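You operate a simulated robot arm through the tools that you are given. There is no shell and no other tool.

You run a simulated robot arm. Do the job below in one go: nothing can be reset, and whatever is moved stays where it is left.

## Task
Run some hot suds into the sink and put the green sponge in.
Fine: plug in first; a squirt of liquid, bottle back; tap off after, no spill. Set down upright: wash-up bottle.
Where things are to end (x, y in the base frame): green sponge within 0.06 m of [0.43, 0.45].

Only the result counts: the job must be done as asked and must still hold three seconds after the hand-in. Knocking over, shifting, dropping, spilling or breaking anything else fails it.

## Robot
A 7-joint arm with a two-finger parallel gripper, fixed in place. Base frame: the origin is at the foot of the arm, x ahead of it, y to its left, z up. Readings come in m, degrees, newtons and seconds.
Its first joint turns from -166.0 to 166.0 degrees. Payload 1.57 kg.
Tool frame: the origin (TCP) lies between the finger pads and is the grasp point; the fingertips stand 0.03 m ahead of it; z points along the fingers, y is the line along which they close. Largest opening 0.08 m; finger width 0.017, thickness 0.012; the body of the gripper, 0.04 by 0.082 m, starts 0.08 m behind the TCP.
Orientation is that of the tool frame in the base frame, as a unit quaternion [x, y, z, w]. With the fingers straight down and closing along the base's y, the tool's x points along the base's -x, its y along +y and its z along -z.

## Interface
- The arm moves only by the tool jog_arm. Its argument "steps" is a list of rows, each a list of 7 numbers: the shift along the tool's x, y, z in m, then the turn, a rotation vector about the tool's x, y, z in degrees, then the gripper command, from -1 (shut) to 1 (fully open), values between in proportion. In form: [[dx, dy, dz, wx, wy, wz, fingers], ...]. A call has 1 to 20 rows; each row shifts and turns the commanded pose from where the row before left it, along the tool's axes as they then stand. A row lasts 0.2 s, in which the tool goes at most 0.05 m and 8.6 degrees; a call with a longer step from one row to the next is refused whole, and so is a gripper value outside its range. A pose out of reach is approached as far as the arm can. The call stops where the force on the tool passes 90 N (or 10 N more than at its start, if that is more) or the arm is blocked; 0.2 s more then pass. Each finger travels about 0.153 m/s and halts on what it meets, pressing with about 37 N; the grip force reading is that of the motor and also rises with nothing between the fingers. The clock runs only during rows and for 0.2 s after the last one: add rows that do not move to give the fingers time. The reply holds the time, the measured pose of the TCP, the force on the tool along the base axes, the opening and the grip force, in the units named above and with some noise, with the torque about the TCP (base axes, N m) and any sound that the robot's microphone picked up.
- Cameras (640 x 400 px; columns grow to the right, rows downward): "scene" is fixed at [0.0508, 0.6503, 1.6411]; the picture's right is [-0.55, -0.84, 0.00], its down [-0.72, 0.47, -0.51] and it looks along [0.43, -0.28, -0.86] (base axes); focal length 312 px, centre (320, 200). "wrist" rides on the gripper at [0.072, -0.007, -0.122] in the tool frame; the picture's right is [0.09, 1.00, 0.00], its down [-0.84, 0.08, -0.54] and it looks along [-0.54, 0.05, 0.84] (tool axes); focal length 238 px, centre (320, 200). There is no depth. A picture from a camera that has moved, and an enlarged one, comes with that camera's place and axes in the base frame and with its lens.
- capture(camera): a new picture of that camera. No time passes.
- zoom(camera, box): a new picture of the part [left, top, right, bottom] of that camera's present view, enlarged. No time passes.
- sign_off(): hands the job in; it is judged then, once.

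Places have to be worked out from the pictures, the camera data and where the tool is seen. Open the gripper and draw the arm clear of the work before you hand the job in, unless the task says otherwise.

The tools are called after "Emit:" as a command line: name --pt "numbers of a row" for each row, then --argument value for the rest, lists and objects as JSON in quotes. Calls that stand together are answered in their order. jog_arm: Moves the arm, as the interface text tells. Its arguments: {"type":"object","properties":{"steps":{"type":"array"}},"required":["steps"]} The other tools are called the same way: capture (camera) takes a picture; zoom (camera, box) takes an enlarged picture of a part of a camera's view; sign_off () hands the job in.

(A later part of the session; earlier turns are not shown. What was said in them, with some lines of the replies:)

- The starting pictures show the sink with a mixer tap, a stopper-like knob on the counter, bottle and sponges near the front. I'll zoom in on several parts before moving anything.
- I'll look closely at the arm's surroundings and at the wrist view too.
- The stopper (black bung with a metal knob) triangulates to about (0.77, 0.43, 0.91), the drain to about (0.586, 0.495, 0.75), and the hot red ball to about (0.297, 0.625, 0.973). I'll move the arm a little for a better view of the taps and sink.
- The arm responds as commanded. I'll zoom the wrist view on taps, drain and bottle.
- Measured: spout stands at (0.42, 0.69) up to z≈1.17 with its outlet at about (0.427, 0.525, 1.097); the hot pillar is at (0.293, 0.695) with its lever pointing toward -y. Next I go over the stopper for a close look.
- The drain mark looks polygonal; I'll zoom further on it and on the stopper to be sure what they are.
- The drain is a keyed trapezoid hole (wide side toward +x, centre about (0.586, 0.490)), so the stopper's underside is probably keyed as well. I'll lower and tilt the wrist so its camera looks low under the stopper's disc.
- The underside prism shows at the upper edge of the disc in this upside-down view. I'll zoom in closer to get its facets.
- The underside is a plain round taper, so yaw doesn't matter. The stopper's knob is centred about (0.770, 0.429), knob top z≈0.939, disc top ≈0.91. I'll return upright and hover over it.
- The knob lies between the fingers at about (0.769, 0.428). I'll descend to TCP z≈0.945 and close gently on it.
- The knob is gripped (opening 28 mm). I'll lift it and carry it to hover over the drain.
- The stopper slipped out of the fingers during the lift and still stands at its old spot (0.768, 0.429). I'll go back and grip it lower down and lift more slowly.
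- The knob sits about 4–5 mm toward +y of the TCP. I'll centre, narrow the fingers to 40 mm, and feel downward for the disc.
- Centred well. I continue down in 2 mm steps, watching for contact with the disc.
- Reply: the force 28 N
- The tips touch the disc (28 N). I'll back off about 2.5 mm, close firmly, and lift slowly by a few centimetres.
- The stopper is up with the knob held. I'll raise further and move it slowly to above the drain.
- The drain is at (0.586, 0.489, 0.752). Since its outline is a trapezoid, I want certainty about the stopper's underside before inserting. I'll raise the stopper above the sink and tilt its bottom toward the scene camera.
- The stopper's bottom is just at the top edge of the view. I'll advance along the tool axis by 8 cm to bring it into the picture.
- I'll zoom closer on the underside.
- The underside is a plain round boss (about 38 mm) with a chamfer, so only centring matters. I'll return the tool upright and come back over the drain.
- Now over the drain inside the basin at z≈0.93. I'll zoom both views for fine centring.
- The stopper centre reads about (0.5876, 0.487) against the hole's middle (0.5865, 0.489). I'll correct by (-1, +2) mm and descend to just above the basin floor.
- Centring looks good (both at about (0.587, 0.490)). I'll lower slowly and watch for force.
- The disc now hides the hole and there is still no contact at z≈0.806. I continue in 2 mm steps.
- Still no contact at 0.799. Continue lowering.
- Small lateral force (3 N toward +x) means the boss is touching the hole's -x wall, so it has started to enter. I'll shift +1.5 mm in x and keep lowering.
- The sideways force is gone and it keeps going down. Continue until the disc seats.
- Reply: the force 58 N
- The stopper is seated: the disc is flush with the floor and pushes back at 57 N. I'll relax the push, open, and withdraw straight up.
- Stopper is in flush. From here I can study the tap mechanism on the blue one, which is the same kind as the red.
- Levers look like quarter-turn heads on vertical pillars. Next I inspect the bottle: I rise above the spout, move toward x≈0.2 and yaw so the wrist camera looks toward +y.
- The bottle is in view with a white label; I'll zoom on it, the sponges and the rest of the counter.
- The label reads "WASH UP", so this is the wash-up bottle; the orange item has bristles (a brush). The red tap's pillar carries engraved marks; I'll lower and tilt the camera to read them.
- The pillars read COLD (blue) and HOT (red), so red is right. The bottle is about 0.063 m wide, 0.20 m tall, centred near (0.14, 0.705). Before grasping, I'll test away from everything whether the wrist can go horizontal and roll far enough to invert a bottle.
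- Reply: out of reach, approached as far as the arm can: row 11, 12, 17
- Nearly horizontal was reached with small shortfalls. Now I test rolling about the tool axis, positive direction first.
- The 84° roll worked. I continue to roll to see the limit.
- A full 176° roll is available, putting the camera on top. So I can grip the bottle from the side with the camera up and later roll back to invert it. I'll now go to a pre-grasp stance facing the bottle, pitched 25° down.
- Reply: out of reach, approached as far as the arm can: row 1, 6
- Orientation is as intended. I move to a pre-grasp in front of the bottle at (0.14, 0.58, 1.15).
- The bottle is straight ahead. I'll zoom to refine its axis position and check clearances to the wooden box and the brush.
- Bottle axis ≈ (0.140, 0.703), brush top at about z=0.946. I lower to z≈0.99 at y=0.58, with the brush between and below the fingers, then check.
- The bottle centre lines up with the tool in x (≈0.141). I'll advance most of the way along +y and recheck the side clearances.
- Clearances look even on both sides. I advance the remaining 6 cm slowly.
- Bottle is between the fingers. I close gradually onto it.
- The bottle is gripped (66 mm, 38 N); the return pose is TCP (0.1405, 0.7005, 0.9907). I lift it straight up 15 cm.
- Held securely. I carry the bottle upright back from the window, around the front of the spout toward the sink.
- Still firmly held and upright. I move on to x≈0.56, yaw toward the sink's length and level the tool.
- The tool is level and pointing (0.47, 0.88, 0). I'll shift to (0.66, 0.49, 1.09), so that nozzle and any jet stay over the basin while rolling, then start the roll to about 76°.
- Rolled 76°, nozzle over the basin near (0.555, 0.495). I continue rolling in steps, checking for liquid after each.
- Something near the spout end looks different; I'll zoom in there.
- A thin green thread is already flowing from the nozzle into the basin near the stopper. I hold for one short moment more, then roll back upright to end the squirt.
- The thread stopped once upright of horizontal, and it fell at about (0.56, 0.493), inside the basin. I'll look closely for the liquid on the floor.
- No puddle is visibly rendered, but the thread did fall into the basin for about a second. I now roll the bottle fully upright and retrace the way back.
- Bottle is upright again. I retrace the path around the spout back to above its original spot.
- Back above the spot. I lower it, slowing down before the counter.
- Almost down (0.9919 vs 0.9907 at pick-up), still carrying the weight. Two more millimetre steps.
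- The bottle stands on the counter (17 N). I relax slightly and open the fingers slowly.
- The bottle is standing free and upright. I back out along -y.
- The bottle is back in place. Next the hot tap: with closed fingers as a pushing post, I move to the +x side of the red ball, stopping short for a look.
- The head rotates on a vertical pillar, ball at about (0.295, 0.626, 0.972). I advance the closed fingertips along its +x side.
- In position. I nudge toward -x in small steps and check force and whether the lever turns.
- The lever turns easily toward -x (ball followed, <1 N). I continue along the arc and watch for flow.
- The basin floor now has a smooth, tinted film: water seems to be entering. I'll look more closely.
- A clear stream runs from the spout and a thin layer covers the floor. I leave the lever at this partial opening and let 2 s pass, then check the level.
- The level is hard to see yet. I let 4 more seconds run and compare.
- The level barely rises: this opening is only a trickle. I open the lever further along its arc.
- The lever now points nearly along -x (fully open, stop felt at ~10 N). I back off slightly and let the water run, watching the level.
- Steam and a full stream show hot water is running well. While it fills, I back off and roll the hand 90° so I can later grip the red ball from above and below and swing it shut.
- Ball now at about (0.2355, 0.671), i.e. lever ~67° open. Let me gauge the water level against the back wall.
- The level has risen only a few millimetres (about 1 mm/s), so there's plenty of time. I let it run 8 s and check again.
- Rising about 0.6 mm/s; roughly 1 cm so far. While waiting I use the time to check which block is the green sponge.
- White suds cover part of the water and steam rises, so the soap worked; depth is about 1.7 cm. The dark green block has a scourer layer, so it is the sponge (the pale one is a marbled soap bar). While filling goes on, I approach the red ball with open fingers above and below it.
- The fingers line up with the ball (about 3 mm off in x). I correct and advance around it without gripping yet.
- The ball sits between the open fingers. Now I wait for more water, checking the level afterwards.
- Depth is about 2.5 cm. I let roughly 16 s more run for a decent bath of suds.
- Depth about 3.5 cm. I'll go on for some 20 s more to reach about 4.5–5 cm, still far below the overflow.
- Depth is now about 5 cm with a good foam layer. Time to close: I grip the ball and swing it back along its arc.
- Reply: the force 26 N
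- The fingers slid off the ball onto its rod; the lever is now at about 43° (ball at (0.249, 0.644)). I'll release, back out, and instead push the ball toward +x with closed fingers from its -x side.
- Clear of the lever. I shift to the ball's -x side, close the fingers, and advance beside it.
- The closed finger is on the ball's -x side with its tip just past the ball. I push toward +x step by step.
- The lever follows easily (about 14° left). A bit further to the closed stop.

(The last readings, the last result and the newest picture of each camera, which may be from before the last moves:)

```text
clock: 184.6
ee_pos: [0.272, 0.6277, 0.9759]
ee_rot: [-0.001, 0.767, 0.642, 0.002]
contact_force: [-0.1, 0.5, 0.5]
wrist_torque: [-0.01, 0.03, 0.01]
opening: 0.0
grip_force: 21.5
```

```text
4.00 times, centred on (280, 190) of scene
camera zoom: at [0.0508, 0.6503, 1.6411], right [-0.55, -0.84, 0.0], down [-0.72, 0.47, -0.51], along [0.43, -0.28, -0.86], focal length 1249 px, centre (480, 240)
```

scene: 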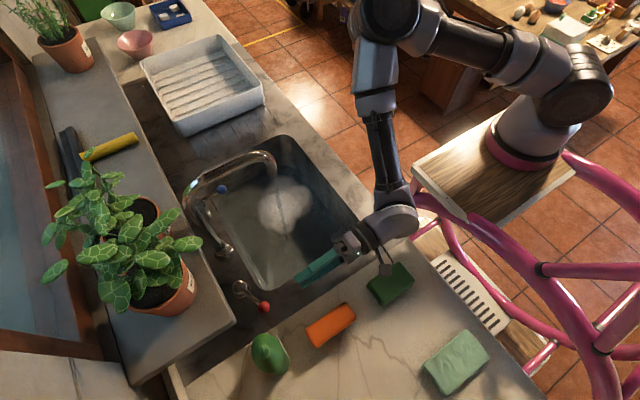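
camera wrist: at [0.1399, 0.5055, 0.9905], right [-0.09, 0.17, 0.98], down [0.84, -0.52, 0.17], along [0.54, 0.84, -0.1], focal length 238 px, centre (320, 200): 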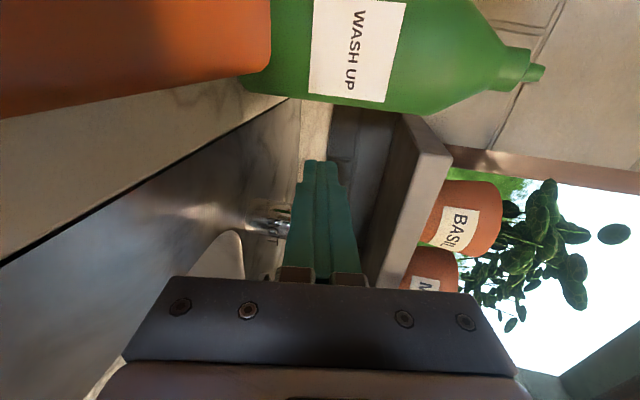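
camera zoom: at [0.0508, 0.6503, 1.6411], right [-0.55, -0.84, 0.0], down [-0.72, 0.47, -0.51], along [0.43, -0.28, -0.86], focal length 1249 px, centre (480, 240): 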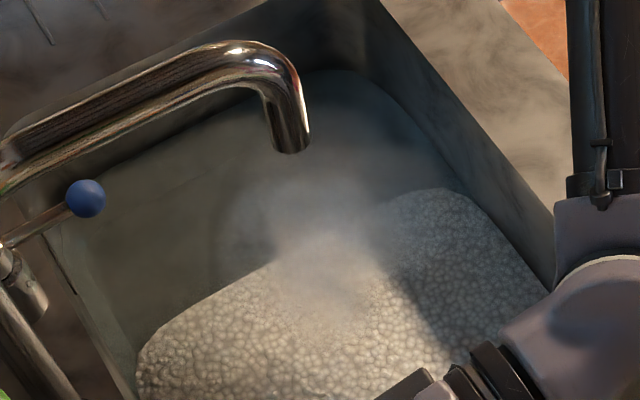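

The stream has stopped and the lever is practically back at its start. I nudge 2–3 mm more to be sure it's firmly shut.

Emit:
jog_arm --pt "-0.0015 0 0 0 0 0 -1" --pt "-0.0015 0 0 0 0 0 -1" --pt "0 0 0 0 0 0 -1"

Emit:
zoom --camera "scene" --box '[215, 240, 285, 310]'

```text
clock: 185.4
ee_pos: [0.2747, 0.6282, 0.9762]
ee_rot: [-0.001, 0.766, 0.642, 0.0]
contact_force: [-2.8, -0.1, -0.8]
wrist_torque: [0.02, 0.02, 0.02]
opening: 0.0
grip_force: 21.3
```

```text
5.71 times, centred on (250, 275) of scene
camera zoom: at [0.0508, 0.6503, 1.6411], right [-0.55, -0.84, 0.0], down [-0.72, 0.47, -0.51], along [0.43, -0.28, -0.86], focal length 1785 px, centre (720, -229)
```

zoom: 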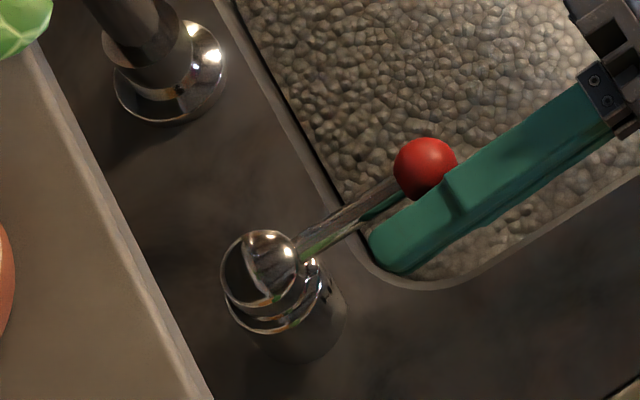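

The ball is exactly where it began and now resists (-2.8 N). One more small push to confirm the stop, then I back out.

Emit:
jog_arm --pt "-0.0015 0 0 0 0 0 -1" --pt "0 0 0 0 0 0 -1"

Emit:
jog_arm --pt "0.004 0 0 0 0 0 -1" --pt "0.004 0 -0.015 0 0 0 -1" --pt "0 0 -0.025 0 0 0 -1" --pt "0 0 -0.025 0 0 0 -1" --pt "0 0.02 -0.02 0 0 0 -1" --pt "0 0.03 0 0 0 0 -1" --pt "0 0.03 0 0 0 0 -1" --pt "0 0 0 0 0 0 -1"

Emit:
capture --camera "scene"

Emit:
zoom --camera "scene" --box '[190, 130, 370, 300]'

```text
clock: 186.0
ee_pos: [0.2748, 0.6273, 0.9755]
ee_rot: [-0.001, 0.767, 0.642, 0.0]
contact_force: [-8.7, 0.3, -2.6]
wrist_torque: [-0.12, 0.06, 0.0]
opening: 0.0
grip_force: 21.5
```

```text
clock: 187.8
ee_pos: [0.2662, 0.5552, 1.0706]
ee_rot: [0.0, 0.767, 0.642, 0.002]
contact_force: [-0.4, 0.0, -0.1]
wrist_torque: [0.02, -0.02, -0.04]
opening: 0.0
grip_force: 20.9
```

```text
taken
```

scene: 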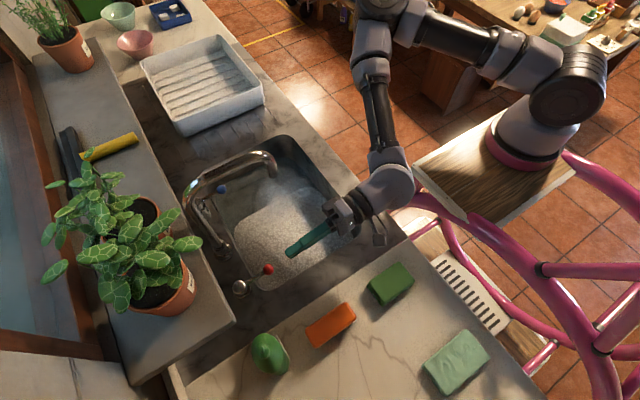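

```text
2.35 times, centred on (280, 215) of scene
camera zoom: at [0.0508, 0.6503, 1.6411], right [-0.55, -0.84, 0.0], down [-0.72, 0.47, -0.51], along [0.43, -0.28, -0.86], focal length 735 px, centre (414, 165)
```

zoom: 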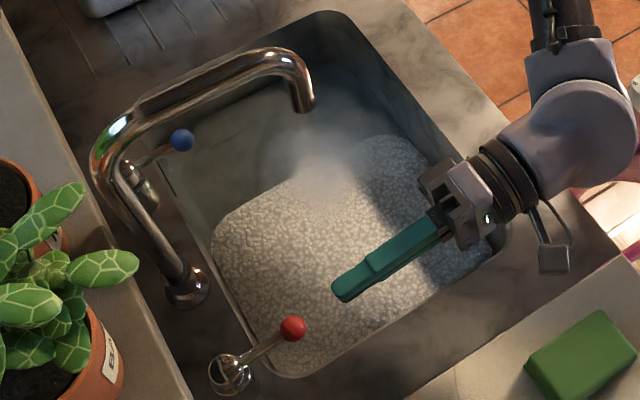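

Tap is off: lever against its stop, no stream, level well below the rim, bottle upright. Next the sponge; I zoom to measure it.

Emit:
zoom --camera "scene" --box '[360, 255, 425, 310]'

Emit:
zoom --camera "scene" --box '[230, 300, 320, 390]'

```text
7.27 times, centred on (392, 282) of scene
camera zoom: at [0.0508, 0.6503, 1.6411], right [-0.55, -0.84, 0.0], down [-0.72, 0.47, -0.51], along [0.43, -0.28, -0.86], focal length 2272 px, centre (-207, -400)
```

zoom: 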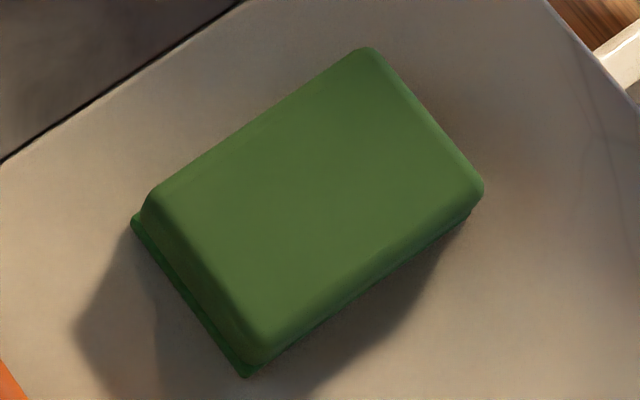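

```text
4.44 times, centred on (275, 345) of scene
camera zoom: at [0.0508, 0.6503, 1.6411], right [-0.55, -0.84, 0.0], down [-0.72, 0.47, -0.51], along [0.43, -0.28, -0.86], focal length 1388 px, centre (520, -444)
```

zoom: 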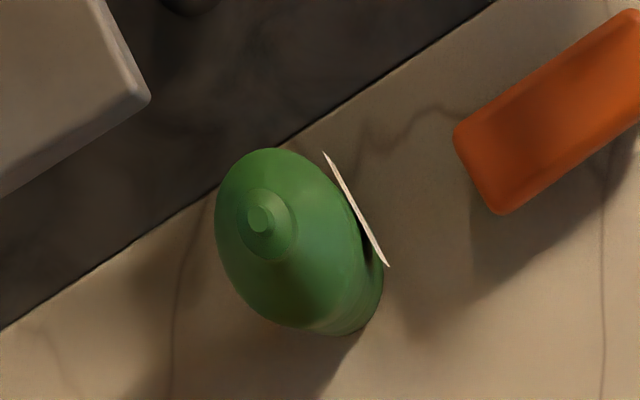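

The sponge is axis-aligned: centre (0.1335, 0.3975), 0.06 (x) × 0.095 (y), top z≈0.93. I raise the hand, turn the tool straight down, and yaw so the fingers close along x.

Emit:
jog_arm --pt "0.0027 0.0265 -0.0224 0 0 0 -1" --pt "0.0027 0.0265 -0.0224 0 0 0 0" --pt "0.0027 0.0265 -0.0224 0 0 0 1" --pt "0.0027 0.0265 -0.0224 0 0 0 1" --pt "0.0027 0.0265 -0.0224 0 0 0 1" --pt "0.0027 0.0265 -0.0224 0 0 0 1" --pt "0 0 0 8 0 0 1" --pt "0 0 0 8 0 0 1" --pt "0 0 0 8 0 0 1" --pt "0 0 0 8 0 0 1" --pt "0 0 0 8 0 0 1" --pt "0 0 0 8 0 0 1" --pt "0 0 0 8 0 0 1" --pt "0 0 0 8 0 0 1" --pt "0 0 0 8 0 0 1" --pt "0 0 0 8 0 0 1" --pt "0 0 0 0 0 0 1"

Emit:
capture --camera "scene"

```text
clock: 191.4
ee_pos: [0.242, 0.4607, 1.2307]
ee_rot: [-0.013, 0.997, 0.08, -0.01]
contact_force: [-0.1, 0.1, 0.1]
wrist_torque: [0.01, -0.02, 0.01]
opening: 0.0801
grip_force: 0.2
out of reach, approached as far as the arm can: row 10, 11, 12
```

```text
taken
```

scene: 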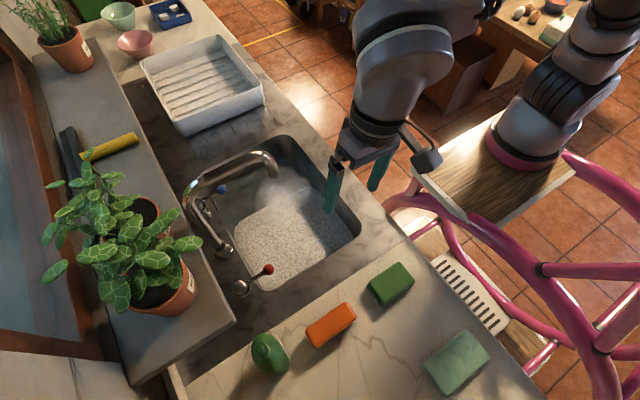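

About 9° of tilt is left; I level it and yaw -90°.

Emit:
jog_arm --pt "0 0 0 4.6 0 0 1" --pt "0 0 0 4.6 1 0 1" --pt "0 0 0 0 0 -8.2 1" --pt "0 0 0 0 0 -8.2 1" --pt "0 0 0 0 0 -8.2 1" --pt "0 0 0 0 0 -8.2 1" --pt "0 0 0 0 0 -8.2 1" --pt "0 0 0 0 0 -8.2 1" --pt "0 0 0 0 0 -8.2 1" --pt "0 0 0 0 0 -8.2 1" --pt "0 0 0 0 0 -8.2 1" --pt "0 0 0 0 0 -8.2 1" --pt "0 0 0 0 0 -6.5 1" --pt "0 0 0 0 0 0 1"

Emit:
capture --camera "wrist"

```text
clock: 194.4
ee_pos: [0.2418, 0.4605, 1.2309]
ee_rot: [0.708, -0.706, -0.013, 0.013]
contact_force: [0.0, -0.2, 0.0]
wrist_torque: [-0.03, -0.01, 0.02]
opening: 0.08
grip_force: 0.0
```

```text
taken
camera wrist: at [0.2543, 0.3875, 1.3525], right [-0.99, -0.1, 0.04], down [-0.06, 0.84, 0.54], along [-0.08, 0.54, -0.84], focal length 238 px, centre (320, 200)
```

wrist: 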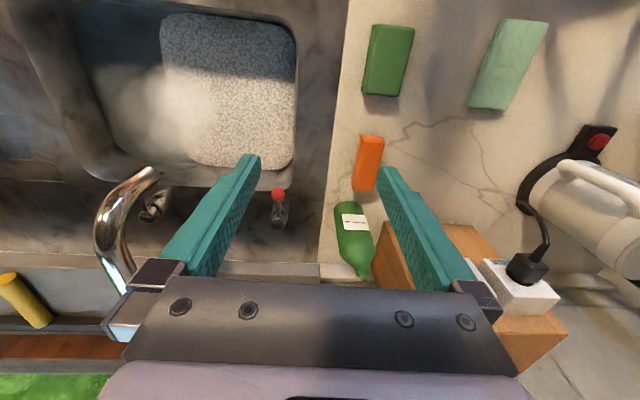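

Nearly vertical (2° lean, corrected next). I move over the sponge and down to z≈1.05, watching for reach limits.

Emit:
jog_arm --pt "0 0 0 2.1 0 0 1" --pt "0.0105 0.018 0.03 0 0 0 1" --pt "0.0105 0.018 0.03 0 0 0 1" --pt "0.0105 0.018 0.03 0 0 0 1" --pt "0.0105 0.018 0.03 0 0 0 1" --pt "0.0105 0.018 0.03 0 0 0 1" --pt "0.0105 0.018 0.03 0 0 0 1" --pt "0 0 0 0 0 0 1"

Emit:
capture --camera "wrist"

Emit:
capture --camera "scene"

```text
clock: 196.2
ee_pos: [0.1353, 0.3952, 1.05]
ee_rot: [0.708, -0.706, -0.001, 0.001]
contact_force: [-0.1, 0.4, -0.1]
wrist_torque: [0.01, -0.01, 0.03]
opening: 0.0802
grip_force: 0.0
```

```text
taken
camera wrist: at [0.1425, 0.3225, 1.1725], right [-1.0, -0.1, 0.0], down [-0.08, 0.84, 0.54], along [-0.05, 0.54, -0.84], focal length 238 px, centre (320, 200)
```

wrist: 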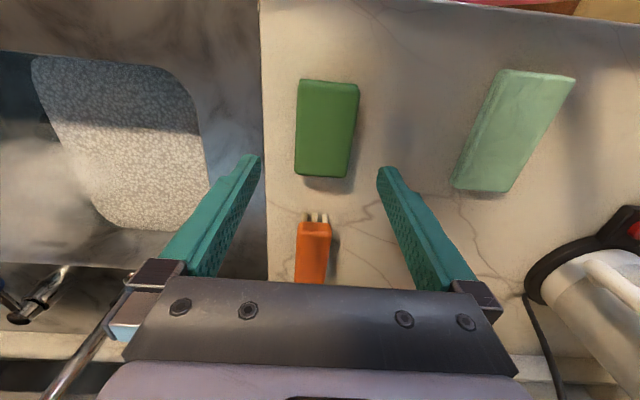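

```text
taken
```

scene: 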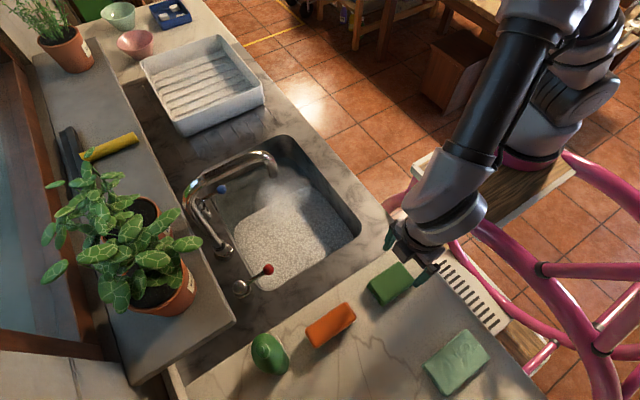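

Within reach. The sponge centre reads (0.132, 0.397). I fine-adjust and descend around it to TCP z≈0.94.

Emit:
jog_arm --pt "-0.002 0.003 0.02 0 0 0 1" --pt "0 0 0.03 0 0 0 1" --pt "0 0 0.03 0 0 0 1" --pt "0 0 0.02 0 0 0 1" --pt "0 0 0.01 0 0 0 1" --pt "0 0 0 0 0 0 1"

Emit:
capture --camera "wrist"

Emit:
zoom --camera "scene" --box '[340, 220, 460, 320]'

```text
clock: 197.6
ee_pos: [0.1312, 0.3976, 0.9412]
ee_rot: [0.708, -0.706, 0.0, 0.0]
contact_force: [-0.8, 0.3, -0.5]
wrist_torque: [-0.01, -0.01, 0.0]
opening: 0.0801
grip_force: 0.1
```

```text
taken
camera wrist: at [0.1388, 0.3249, 1.0626], right [-1.0, -0.1, 0.0], down [-0.08, 0.84, 0.54], along [-0.05, 0.54, -0.84], focal length 238 px, centre (320, 200)
```

wrist: 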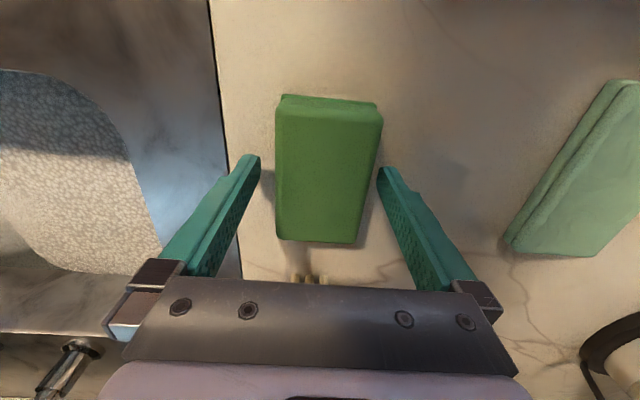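

```text
4.00 times, centred on (400, 270) of scene
camera zoom: at [0.0508, 0.6503, 1.6411], right [-0.55, -0.84, 0.0], down [-0.72, 0.47, -0.51], along [0.43, -0.28, -0.86], focal length 1249 px, centre (0, -80)
```

zoom: 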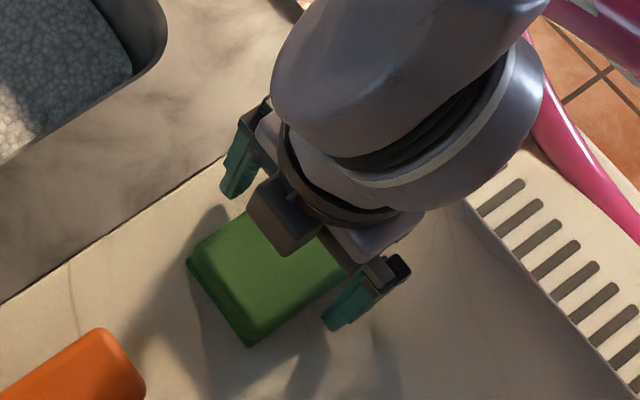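

Fingers straddle the sponge evenly. I lower a few millimetres more with force check, then close.

Emit:
jog_arm --pt "0 0 0.003 0 0 0 1" --pt "0 0 0.003 0 0 0 1" --pt "0 0 0 0 0 0 1"

Emit:
jog_arm --pt "0 0 0 0 0 0 0.7" --pt "0 0 0 0 0 0 0.5" --pt "0 0 0 0 0 0 0.3" --pt "0 0 0 0 0 0 0" --pt "0 0 0 0 0 0 -1" --pt "0 0 0 0 0 0 -1"

Emit:
capture --camera "wrist"

```text
clock: 198.4
ee_pos: [0.1317, 0.3999, 0.9354]
ee_rot: [0.709, -0.705, -0.001, 0.0]
contact_force: [0.7, -1.1, -0.5]
wrist_torque: [-0.01, 0.0, -0.02]
opening: 0.0799
grip_force: 0.2
```

```text
clock: 199.8
ee_pos: [0.1313, 0.3992, 0.9348]
ee_rot: [0.709, -0.706, 0.0, 0.0]
contact_force: [0.8, -0.5, 0.7]
wrist_torque: [-0.01, -0.04, 0.01]
opening: 0.0582
grip_force: 37.0
```

```text
taken
camera wrist: at [0.139, 0.3261, 1.0569], right [-1.0, -0.1, 0.0], down [-0.08, 0.84, 0.54], along [-0.05, 0.54, -0.84], focal length 238 px, centre (320, 200)
```

wrist: 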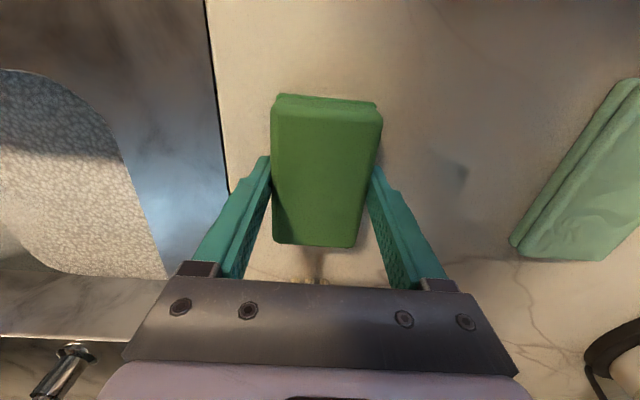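

Sponge gripped (58 mm). I lift slowly.

Emit:
jog_arm --pt "0 0 -0.005 0 0 0 -1" --pt "0 0 -0.01 0 0 0 -1" --pt "0 0 -0.015 0 0 0 -1" --pt "0 0 -0.02 0 0 0 -1" --pt "0 0 -0.02 0 0 0 -1" --pt "0 0 -0.02 0 0 0 -1" --pt "0 0 -0.02 0 0 0 -1" --pt "0 0 -0.01 0 0 0 -1" --pt "0 0 0 0 0 0 -1"

Emit:
capture --camera "wrist"

Emit:
capture --camera "scene"

```text
clock: 201.8
ee_pos: [0.1307, 0.3992, 1.0547]
ee_rot: [0.708, -0.706, 0.0, 0.0]
contact_force: [-0.2, -0.2, 0.1]
wrist_torque: [0.03, -0.02, -0.02]
opening: 0.0584
grip_force: 36.8
```

```text
taken
camera wrist: at [0.1382, 0.3257, 1.1776], right [-1.0, -0.1, 0.0], down [-0.08, 0.84, 0.54], along [-0.05, 0.54, -0.84], focal length 238 px, centre (320, 200)
```

wrist: 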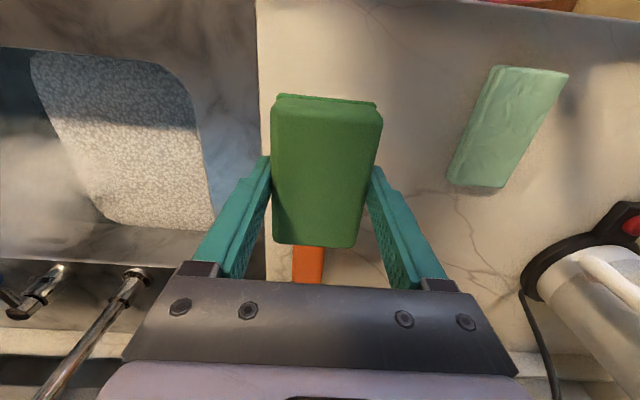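

```text
taken
```

scene: 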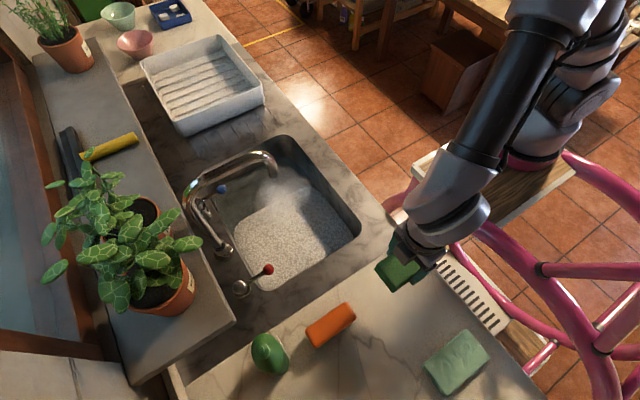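

Held. I carry it horizontally to above the suds at (0.44, 0.43), keeping in front of the spout.

Emit:
jog_arm --pt "-0.001 -0.01 0 0 0 0 -1" --pt "-0.0025 -0.025 0 0 0 0 -1" --pt "-0.0025 -0.025 0 0 0 0 -1" --pt "-0.0025 -0.025 0 0 0 0 -1" --pt "-0.0025 -0.025 0 0 0 0 -1" --pt "-0.0025 -0.025 0 0 0 0 -1" --pt "-0.0025 -0.025 0 0 0 0 -1" --pt "-0.0025 -0.025 0 0 0 0 -1" --pt "-0.0025 -0.025 0 0 0 0 -1" --pt "-0.0025 -0.025 0 0 0 0 -1" --pt "-0.0025 -0.025 0 0 0 0 -1" --pt "-0.0025 -0.025 0 0 0 0 -1" --pt "-0.0025 -0.025 0 0 0 0 -1" --pt "0 0 0 0 0 0 -1"

Emit:
capture --camera "wrist"

Emit:
capture --camera "scene"

```text
clock: 204.8
ee_pos: [0.4396, 0.4308, 1.054]
ee_rot: [0.708, -0.706, -0.001, 0.0]
contact_force: [0.4, 0.1, 0.0]
wrist_torque: [-0.02, 0.03, -0.01]
opening: 0.0585
grip_force: 37.0
```

```text
taken
camera wrist: at [0.4471, 0.3575, 1.1764], right [-1.0, -0.1, 0.0], down [-0.08, 0.84, 0.54], along [-0.05, 0.54, -0.84], focal length 238 px, centre (320, 200)
```

wrist: 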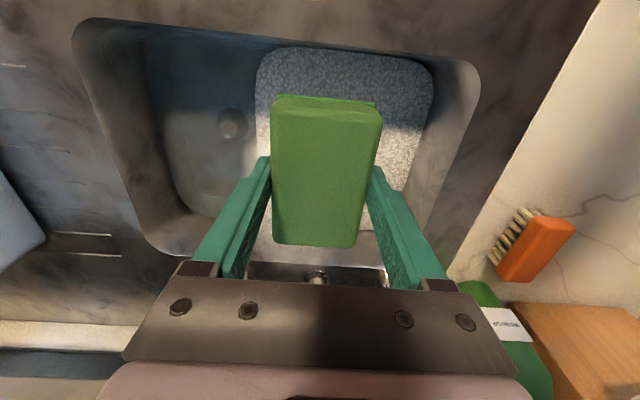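

```text
taken
```

scene: 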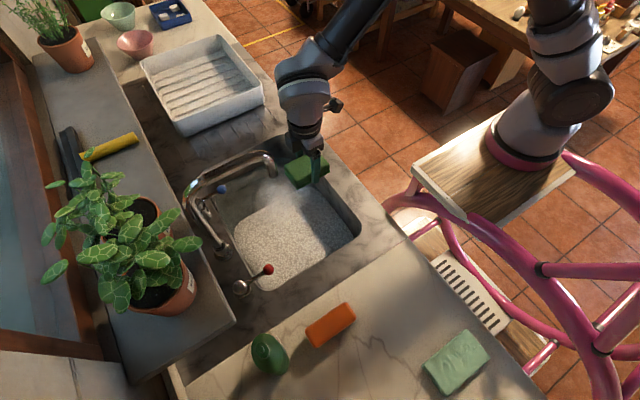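

Over the suds. I shift slightly to (0.434, 0.439) and lower the sponge toward the water.

Emit:
jog_arm --pt "-0.008 0.006 0.01 0 0 0 -1" --pt "0 0 0.02 0 0 0 -1" --pt "0 0 0.025 0 0 0 -1" --pt "0 0 0.025 0 0 0 -1" --pt "0 0 0.025 0 0 0 -1" --pt "0 0 0.025 0 0 0 -1" --pt "0 0 0.025 0 0 0 -1" --pt "0 0 0.02 0 0 0 -1" --pt "0 0 0.015 0 0 0 -1" --pt "0 0 0 0 0 0 -1"

Emit:
capture --camera "wrist"

Emit:
zoom --camera "scene" --box '[190, 100, 370, 270]'

```text
clock: 207.0
ee_pos: [0.4355, 0.4377, 0.8633]
ee_rot: [0.708, -0.706, -0.001, 0.001]
contact_force: [0.4, 0.0, -1.1]
wrist_torque: [0.0, -0.01, -0.02]
opening: 0.0582
grip_force: 37.2
```

```text
taken
camera wrist: at [0.4434, 0.3649, 0.9858], right [-1.0, -0.1, 0.0], down [-0.08, 0.84, 0.54], along [-0.05, 0.54, -0.84], focal length 238 px, centre (320, 200)
```

wrist: 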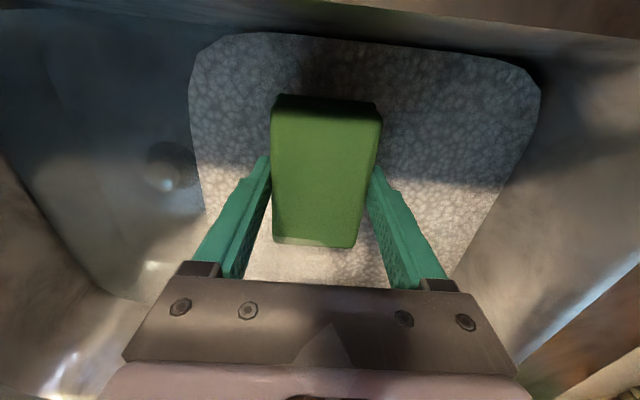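

```text
2.35 times, centred on (280, 185) of scene
camera zoom: at [0.0508, 0.6503, 1.6411], right [-0.55, -0.84, 0.0], down [-0.72, 0.47, -0.51], along [0.43, -0.28, -0.86], focal length 735 px, centre (414, 235)
```

zoom: 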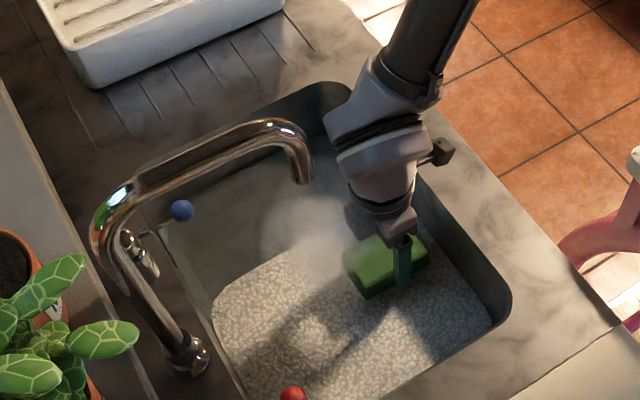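

Good clearance around the hand. A last 2.5 cm down until the sponge touches the suds, then I open.

Emit:
jog_arm --pt "0 0 0.008 0 0 0 -1" --pt "0 0 0.008 0 0 0 -1" --pt "0 0 0.008 0 0 0 -1" --pt "0 0 0.006 0 0 0 -1" --pt "0 0 0 0 0 0 -1"

Emit:
zoom --camera "scene" --box '[230, 130, 350, 260]'

```text
clock: 208.2
ee_pos: [0.4354, 0.4376, 0.8353]
ee_rot: [0.709, -0.706, -0.001, 0.001]
contact_force: [-0.4, 0.2, -0.3]
wrist_torque: [0.01, -0.01, -0.01]
opening: 0.0585
grip_force: 37.2
```

```text
3.08 times, centred on (290, 195) of scene
camera zoom: at [0.0508, 0.6503, 1.6411], right [-0.55, -0.84, 0.0], down [-0.72, 0.47, -0.51], along [0.43, -0.28, -0.86], focal length 961 px, centre (412, 215)
```

zoom: 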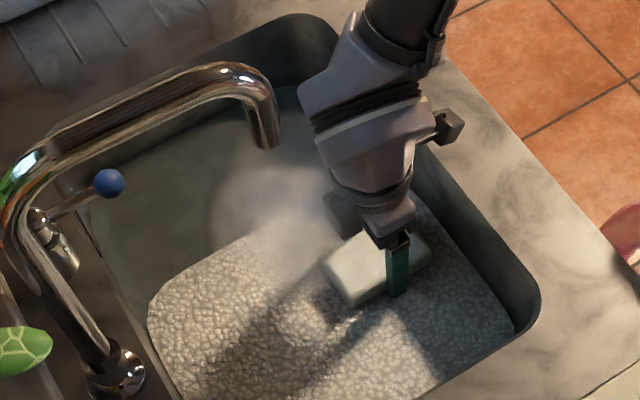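

The sponge has taken on a white suds coating on touching the foam. I open the fingers gently and rise straight up.

Emit:
jog_arm --pt "0 0 0 0 0 0 0.5" --pt "0 0 0 0 0 0 0.7" --pt "0 0 0 0 0 0 1" --pt "0 0 0 0 0 0 1" --pt "0 0 -0.01 0 0 0 1" --pt "0 0 -0.02 0 0 0 1" --pt "0 0 -0.025 0 0 0 1" --pt "0 0 -0.03 0 0 0 1" --pt "0 0 -0.03 0 0 0 1" --pt "0 0 -0.03 0 0 0 1" --pt "0 0 -0.03 0 0 0 1" --pt "0 0 0 0 0 0 1"

Emit:
capture --camera "wrist"

Emit:
zoom --camera "scene" --box '[190, 130, 370, 300]'

```text
clock: 210.8
ee_pos: [0.434, 0.438, 1.0111]
ee_rot: [0.709, -0.706, -0.001, 0.001]
contact_force: [0.5, 0.6, 0.1]
wrist_torque: [0.04, -0.02, 0.01]
opening: 0.0799
grip_force: 0.1
```

```text
taken
camera wrist: at [0.4419, 0.3653, 1.1324], right [-1.0, -0.09, 0.0], down [-0.08, 0.84, 0.54], along [-0.05, 0.54, -0.84], focal length 238 px, centre (320, 200)
```

wrist: 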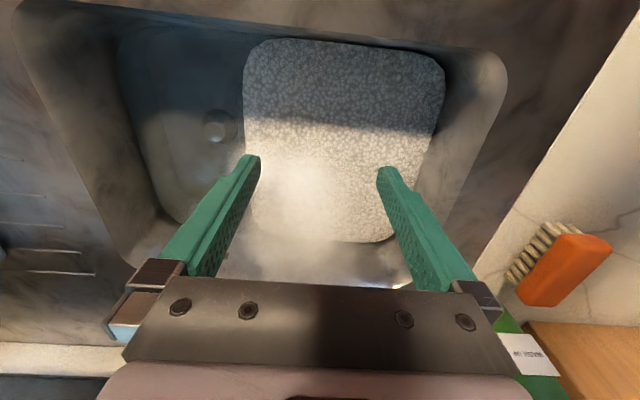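

```text
2.35 times, centred on (280, 215) of scene
camera zoom: at [0.0508, 0.6503, 1.6411], right [-0.55, -0.84, 0.0], down [-0.72, 0.47, -0.51], along [0.43, -0.28, -0.86], focal length 735 px, centre (414, 165)
```

zoom: 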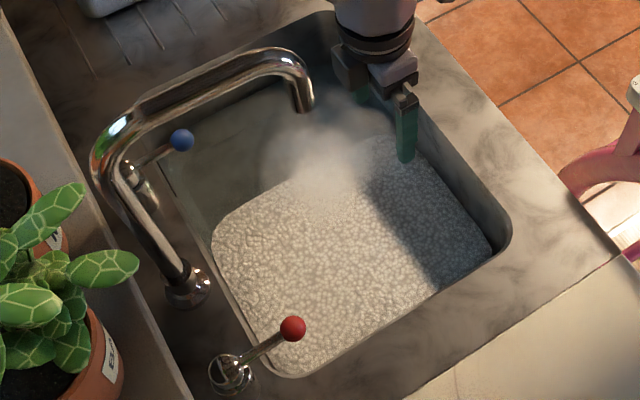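

The sponge has sunk beneath the foam near (0.435, 0.437), and the gripper is empty. I draw the arm up and back clear of the work, then verify everything.

Emit:
jog_arm --pt "0 0 -0.04 0 0 0 1" --pt "0 0 -0.04 0 0 0 1" --pt "0 0 -0.04 0 0 0 1" --pt "0 0 -0.04 0 0 0 1" --pt "0.03 0.005 -0.005 0 0 0 1" --pt "0.03 0.005 -0.005 0 0 0 1" --pt "0.03 0.005 -0.005 0 0 0 1" --pt "0.03 0.005 -0.005 0 0 0 1" --pt "0.03 0.005 -0.005 0 0 0 1" --pt "0 0 0 0 0 0 1"

Emit:
capture --camera "wrist"

Emit:
capture --camera "scene"

```text
clock: 213.0
ee_pos: [0.4101, 0.2908, 1.195]
ee_rot: [0.709, -0.705, -0.001, 0.001]
contact_force: [-0.5, 0.4, -0.8]
wrist_torque: [0.03, -0.01, 0.01]
opening: 0.0802
grip_force: 0.1
```

```text
taken
camera wrist: at [0.4168, 0.2171, 1.3178], right [-1.0, -0.1, 0.0], down [-0.08, 0.84, 0.54], along [-0.05, 0.54, -0.84], focal length 238 px, centre (320, 200)
```

wrist: 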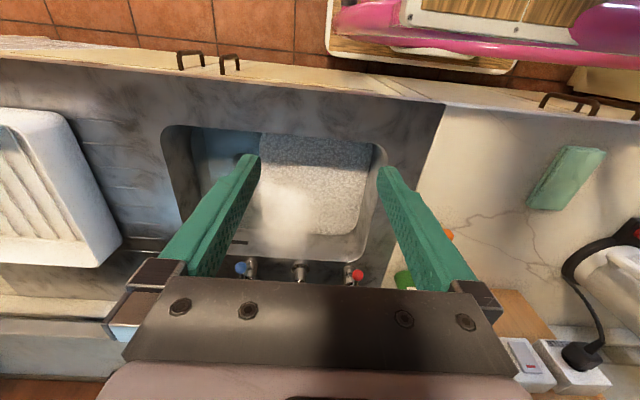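

```text
taken
```

scene: 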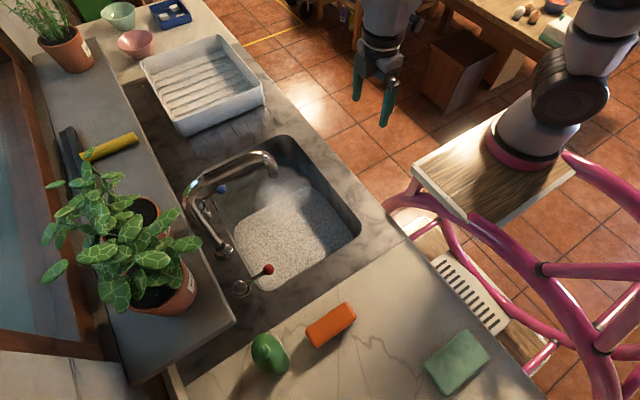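

The arm is clear. I zoom on the sink, tap, and counter for final verification.

Emit:
zoom --camera "scene" --box '[210, 130, 370, 300]'

Emit:
zoom --camera "scene" --box '[250, 150, 310, 210]'

Emit:
zoom --camera "scene" --box '[220, 250, 500, 400]'

Emit:
zoom --camera "wrist" --box '[160, 110, 400, 290]'

```text
2.35 times, centred on (290, 215) of scene
camera zoom: at [0.0508, 0.6503, 1.6411], right [-0.55, -0.84, 0.0], down [-0.72, 0.47, -0.51], along [0.43, -0.28, -0.86], focal length 735 px, centre (391, 165)
```

zoom: 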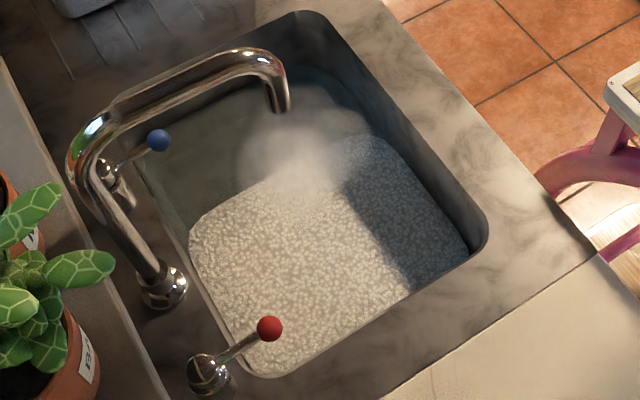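

```text
6.67 times, centred on (280, 180) of scene
camera zoom: at [0.0508, 0.6503, 1.6411], right [-0.55, -0.84, 0.0], down [-0.72, 0.47, -0.51], along [0.43, -0.28, -0.86], focal length 2082 px, centre (587, 333)
```

zoom: 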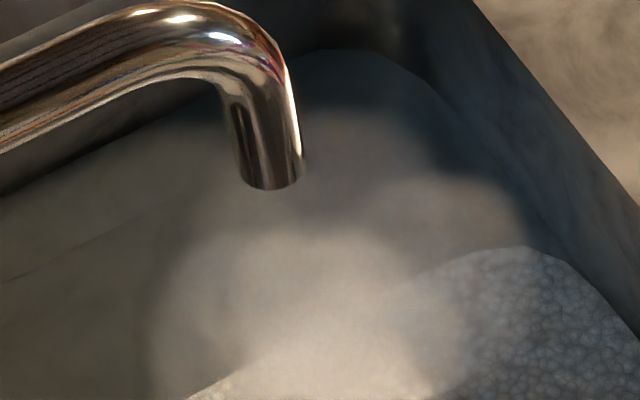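

```text
2.29 times, centred on (360, 325) of scene
camera zoom: at [0.0508, 0.6503, 1.6411], right [-0.55, -0.84, 0.0], down [-0.72, 0.47, -0.51], along [0.43, -0.28, -0.86], focal length 714 px, centre (229, -86)
```

zoom: 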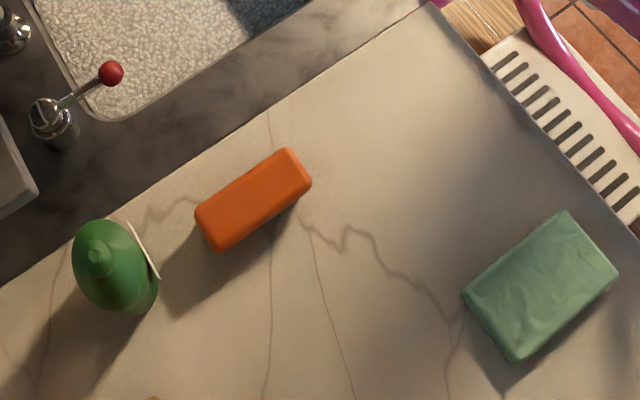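

```text
2.22 times, centred on (280, 200) of wrist
camera zoom: at [0.4168, 0.2171, 1.3178], right [-1.0, -0.1, 0.0], down [-0.08, 0.84, 0.54], along [-0.05, 0.54, -0.84], focal length 530 px, centre (409, 200)
```

zoom: 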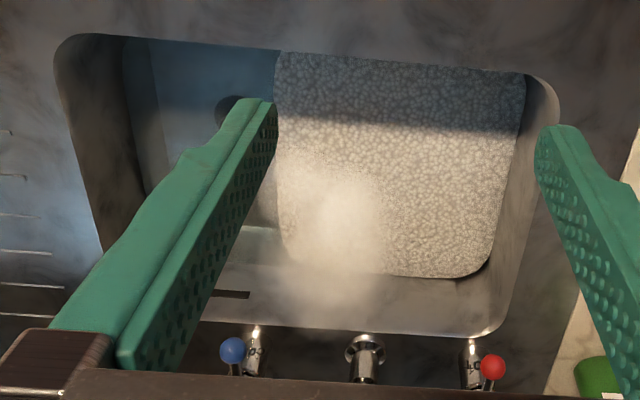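

Final check:
- **Stopper and tap:** the stopper is seated. The hot tap is back at its closed stop with no stream.
- **Water:** hot, sudsy water stands well below the rim, and there is nothing on the counter.
- **Bottle:** upright in its original place. The brush and soap haven't moved.
- **Sponge:** I released it at about (0.435, 0.437). It is now hidden under the foam, so I can't see it directly.
- **Gripper:** open and clear of the work.

I hand the job in.

Emit:
sign_off

```text
The job is handed in.
```

I ran hot suds into the sink and put the green sponge in, then handed the job in. I haven't seen a verdict on it.

- **Stopper:** seated in the drain before any water ran.
- **Washing-up liquid:** about a second's squirt into the basin. The bottle is back upright in its original place.
- **Water:** the hot tap filled the sink to roughly 5 cm, with steam and a foam layer. The tap is off, with its lever back against the stop. The level is well below the rim and I saw nothing spilled.
- **Sponge:** I let go of it at about (0.435, 0.437), roughly 1.4 cm from the target. It sank under the foam straight away, so I couldn't confirm by sight exactly where it settled.
- **Everything else:** the brush and soap bar look unmoved, and the arm is clear with the gripper open.

Two grips slipped along the way. The stopper slid out of the fingers on the first lift but stayed where it was. The fingers also came off the tap's ball while I was closing it, so I pushed the lever shut instead.
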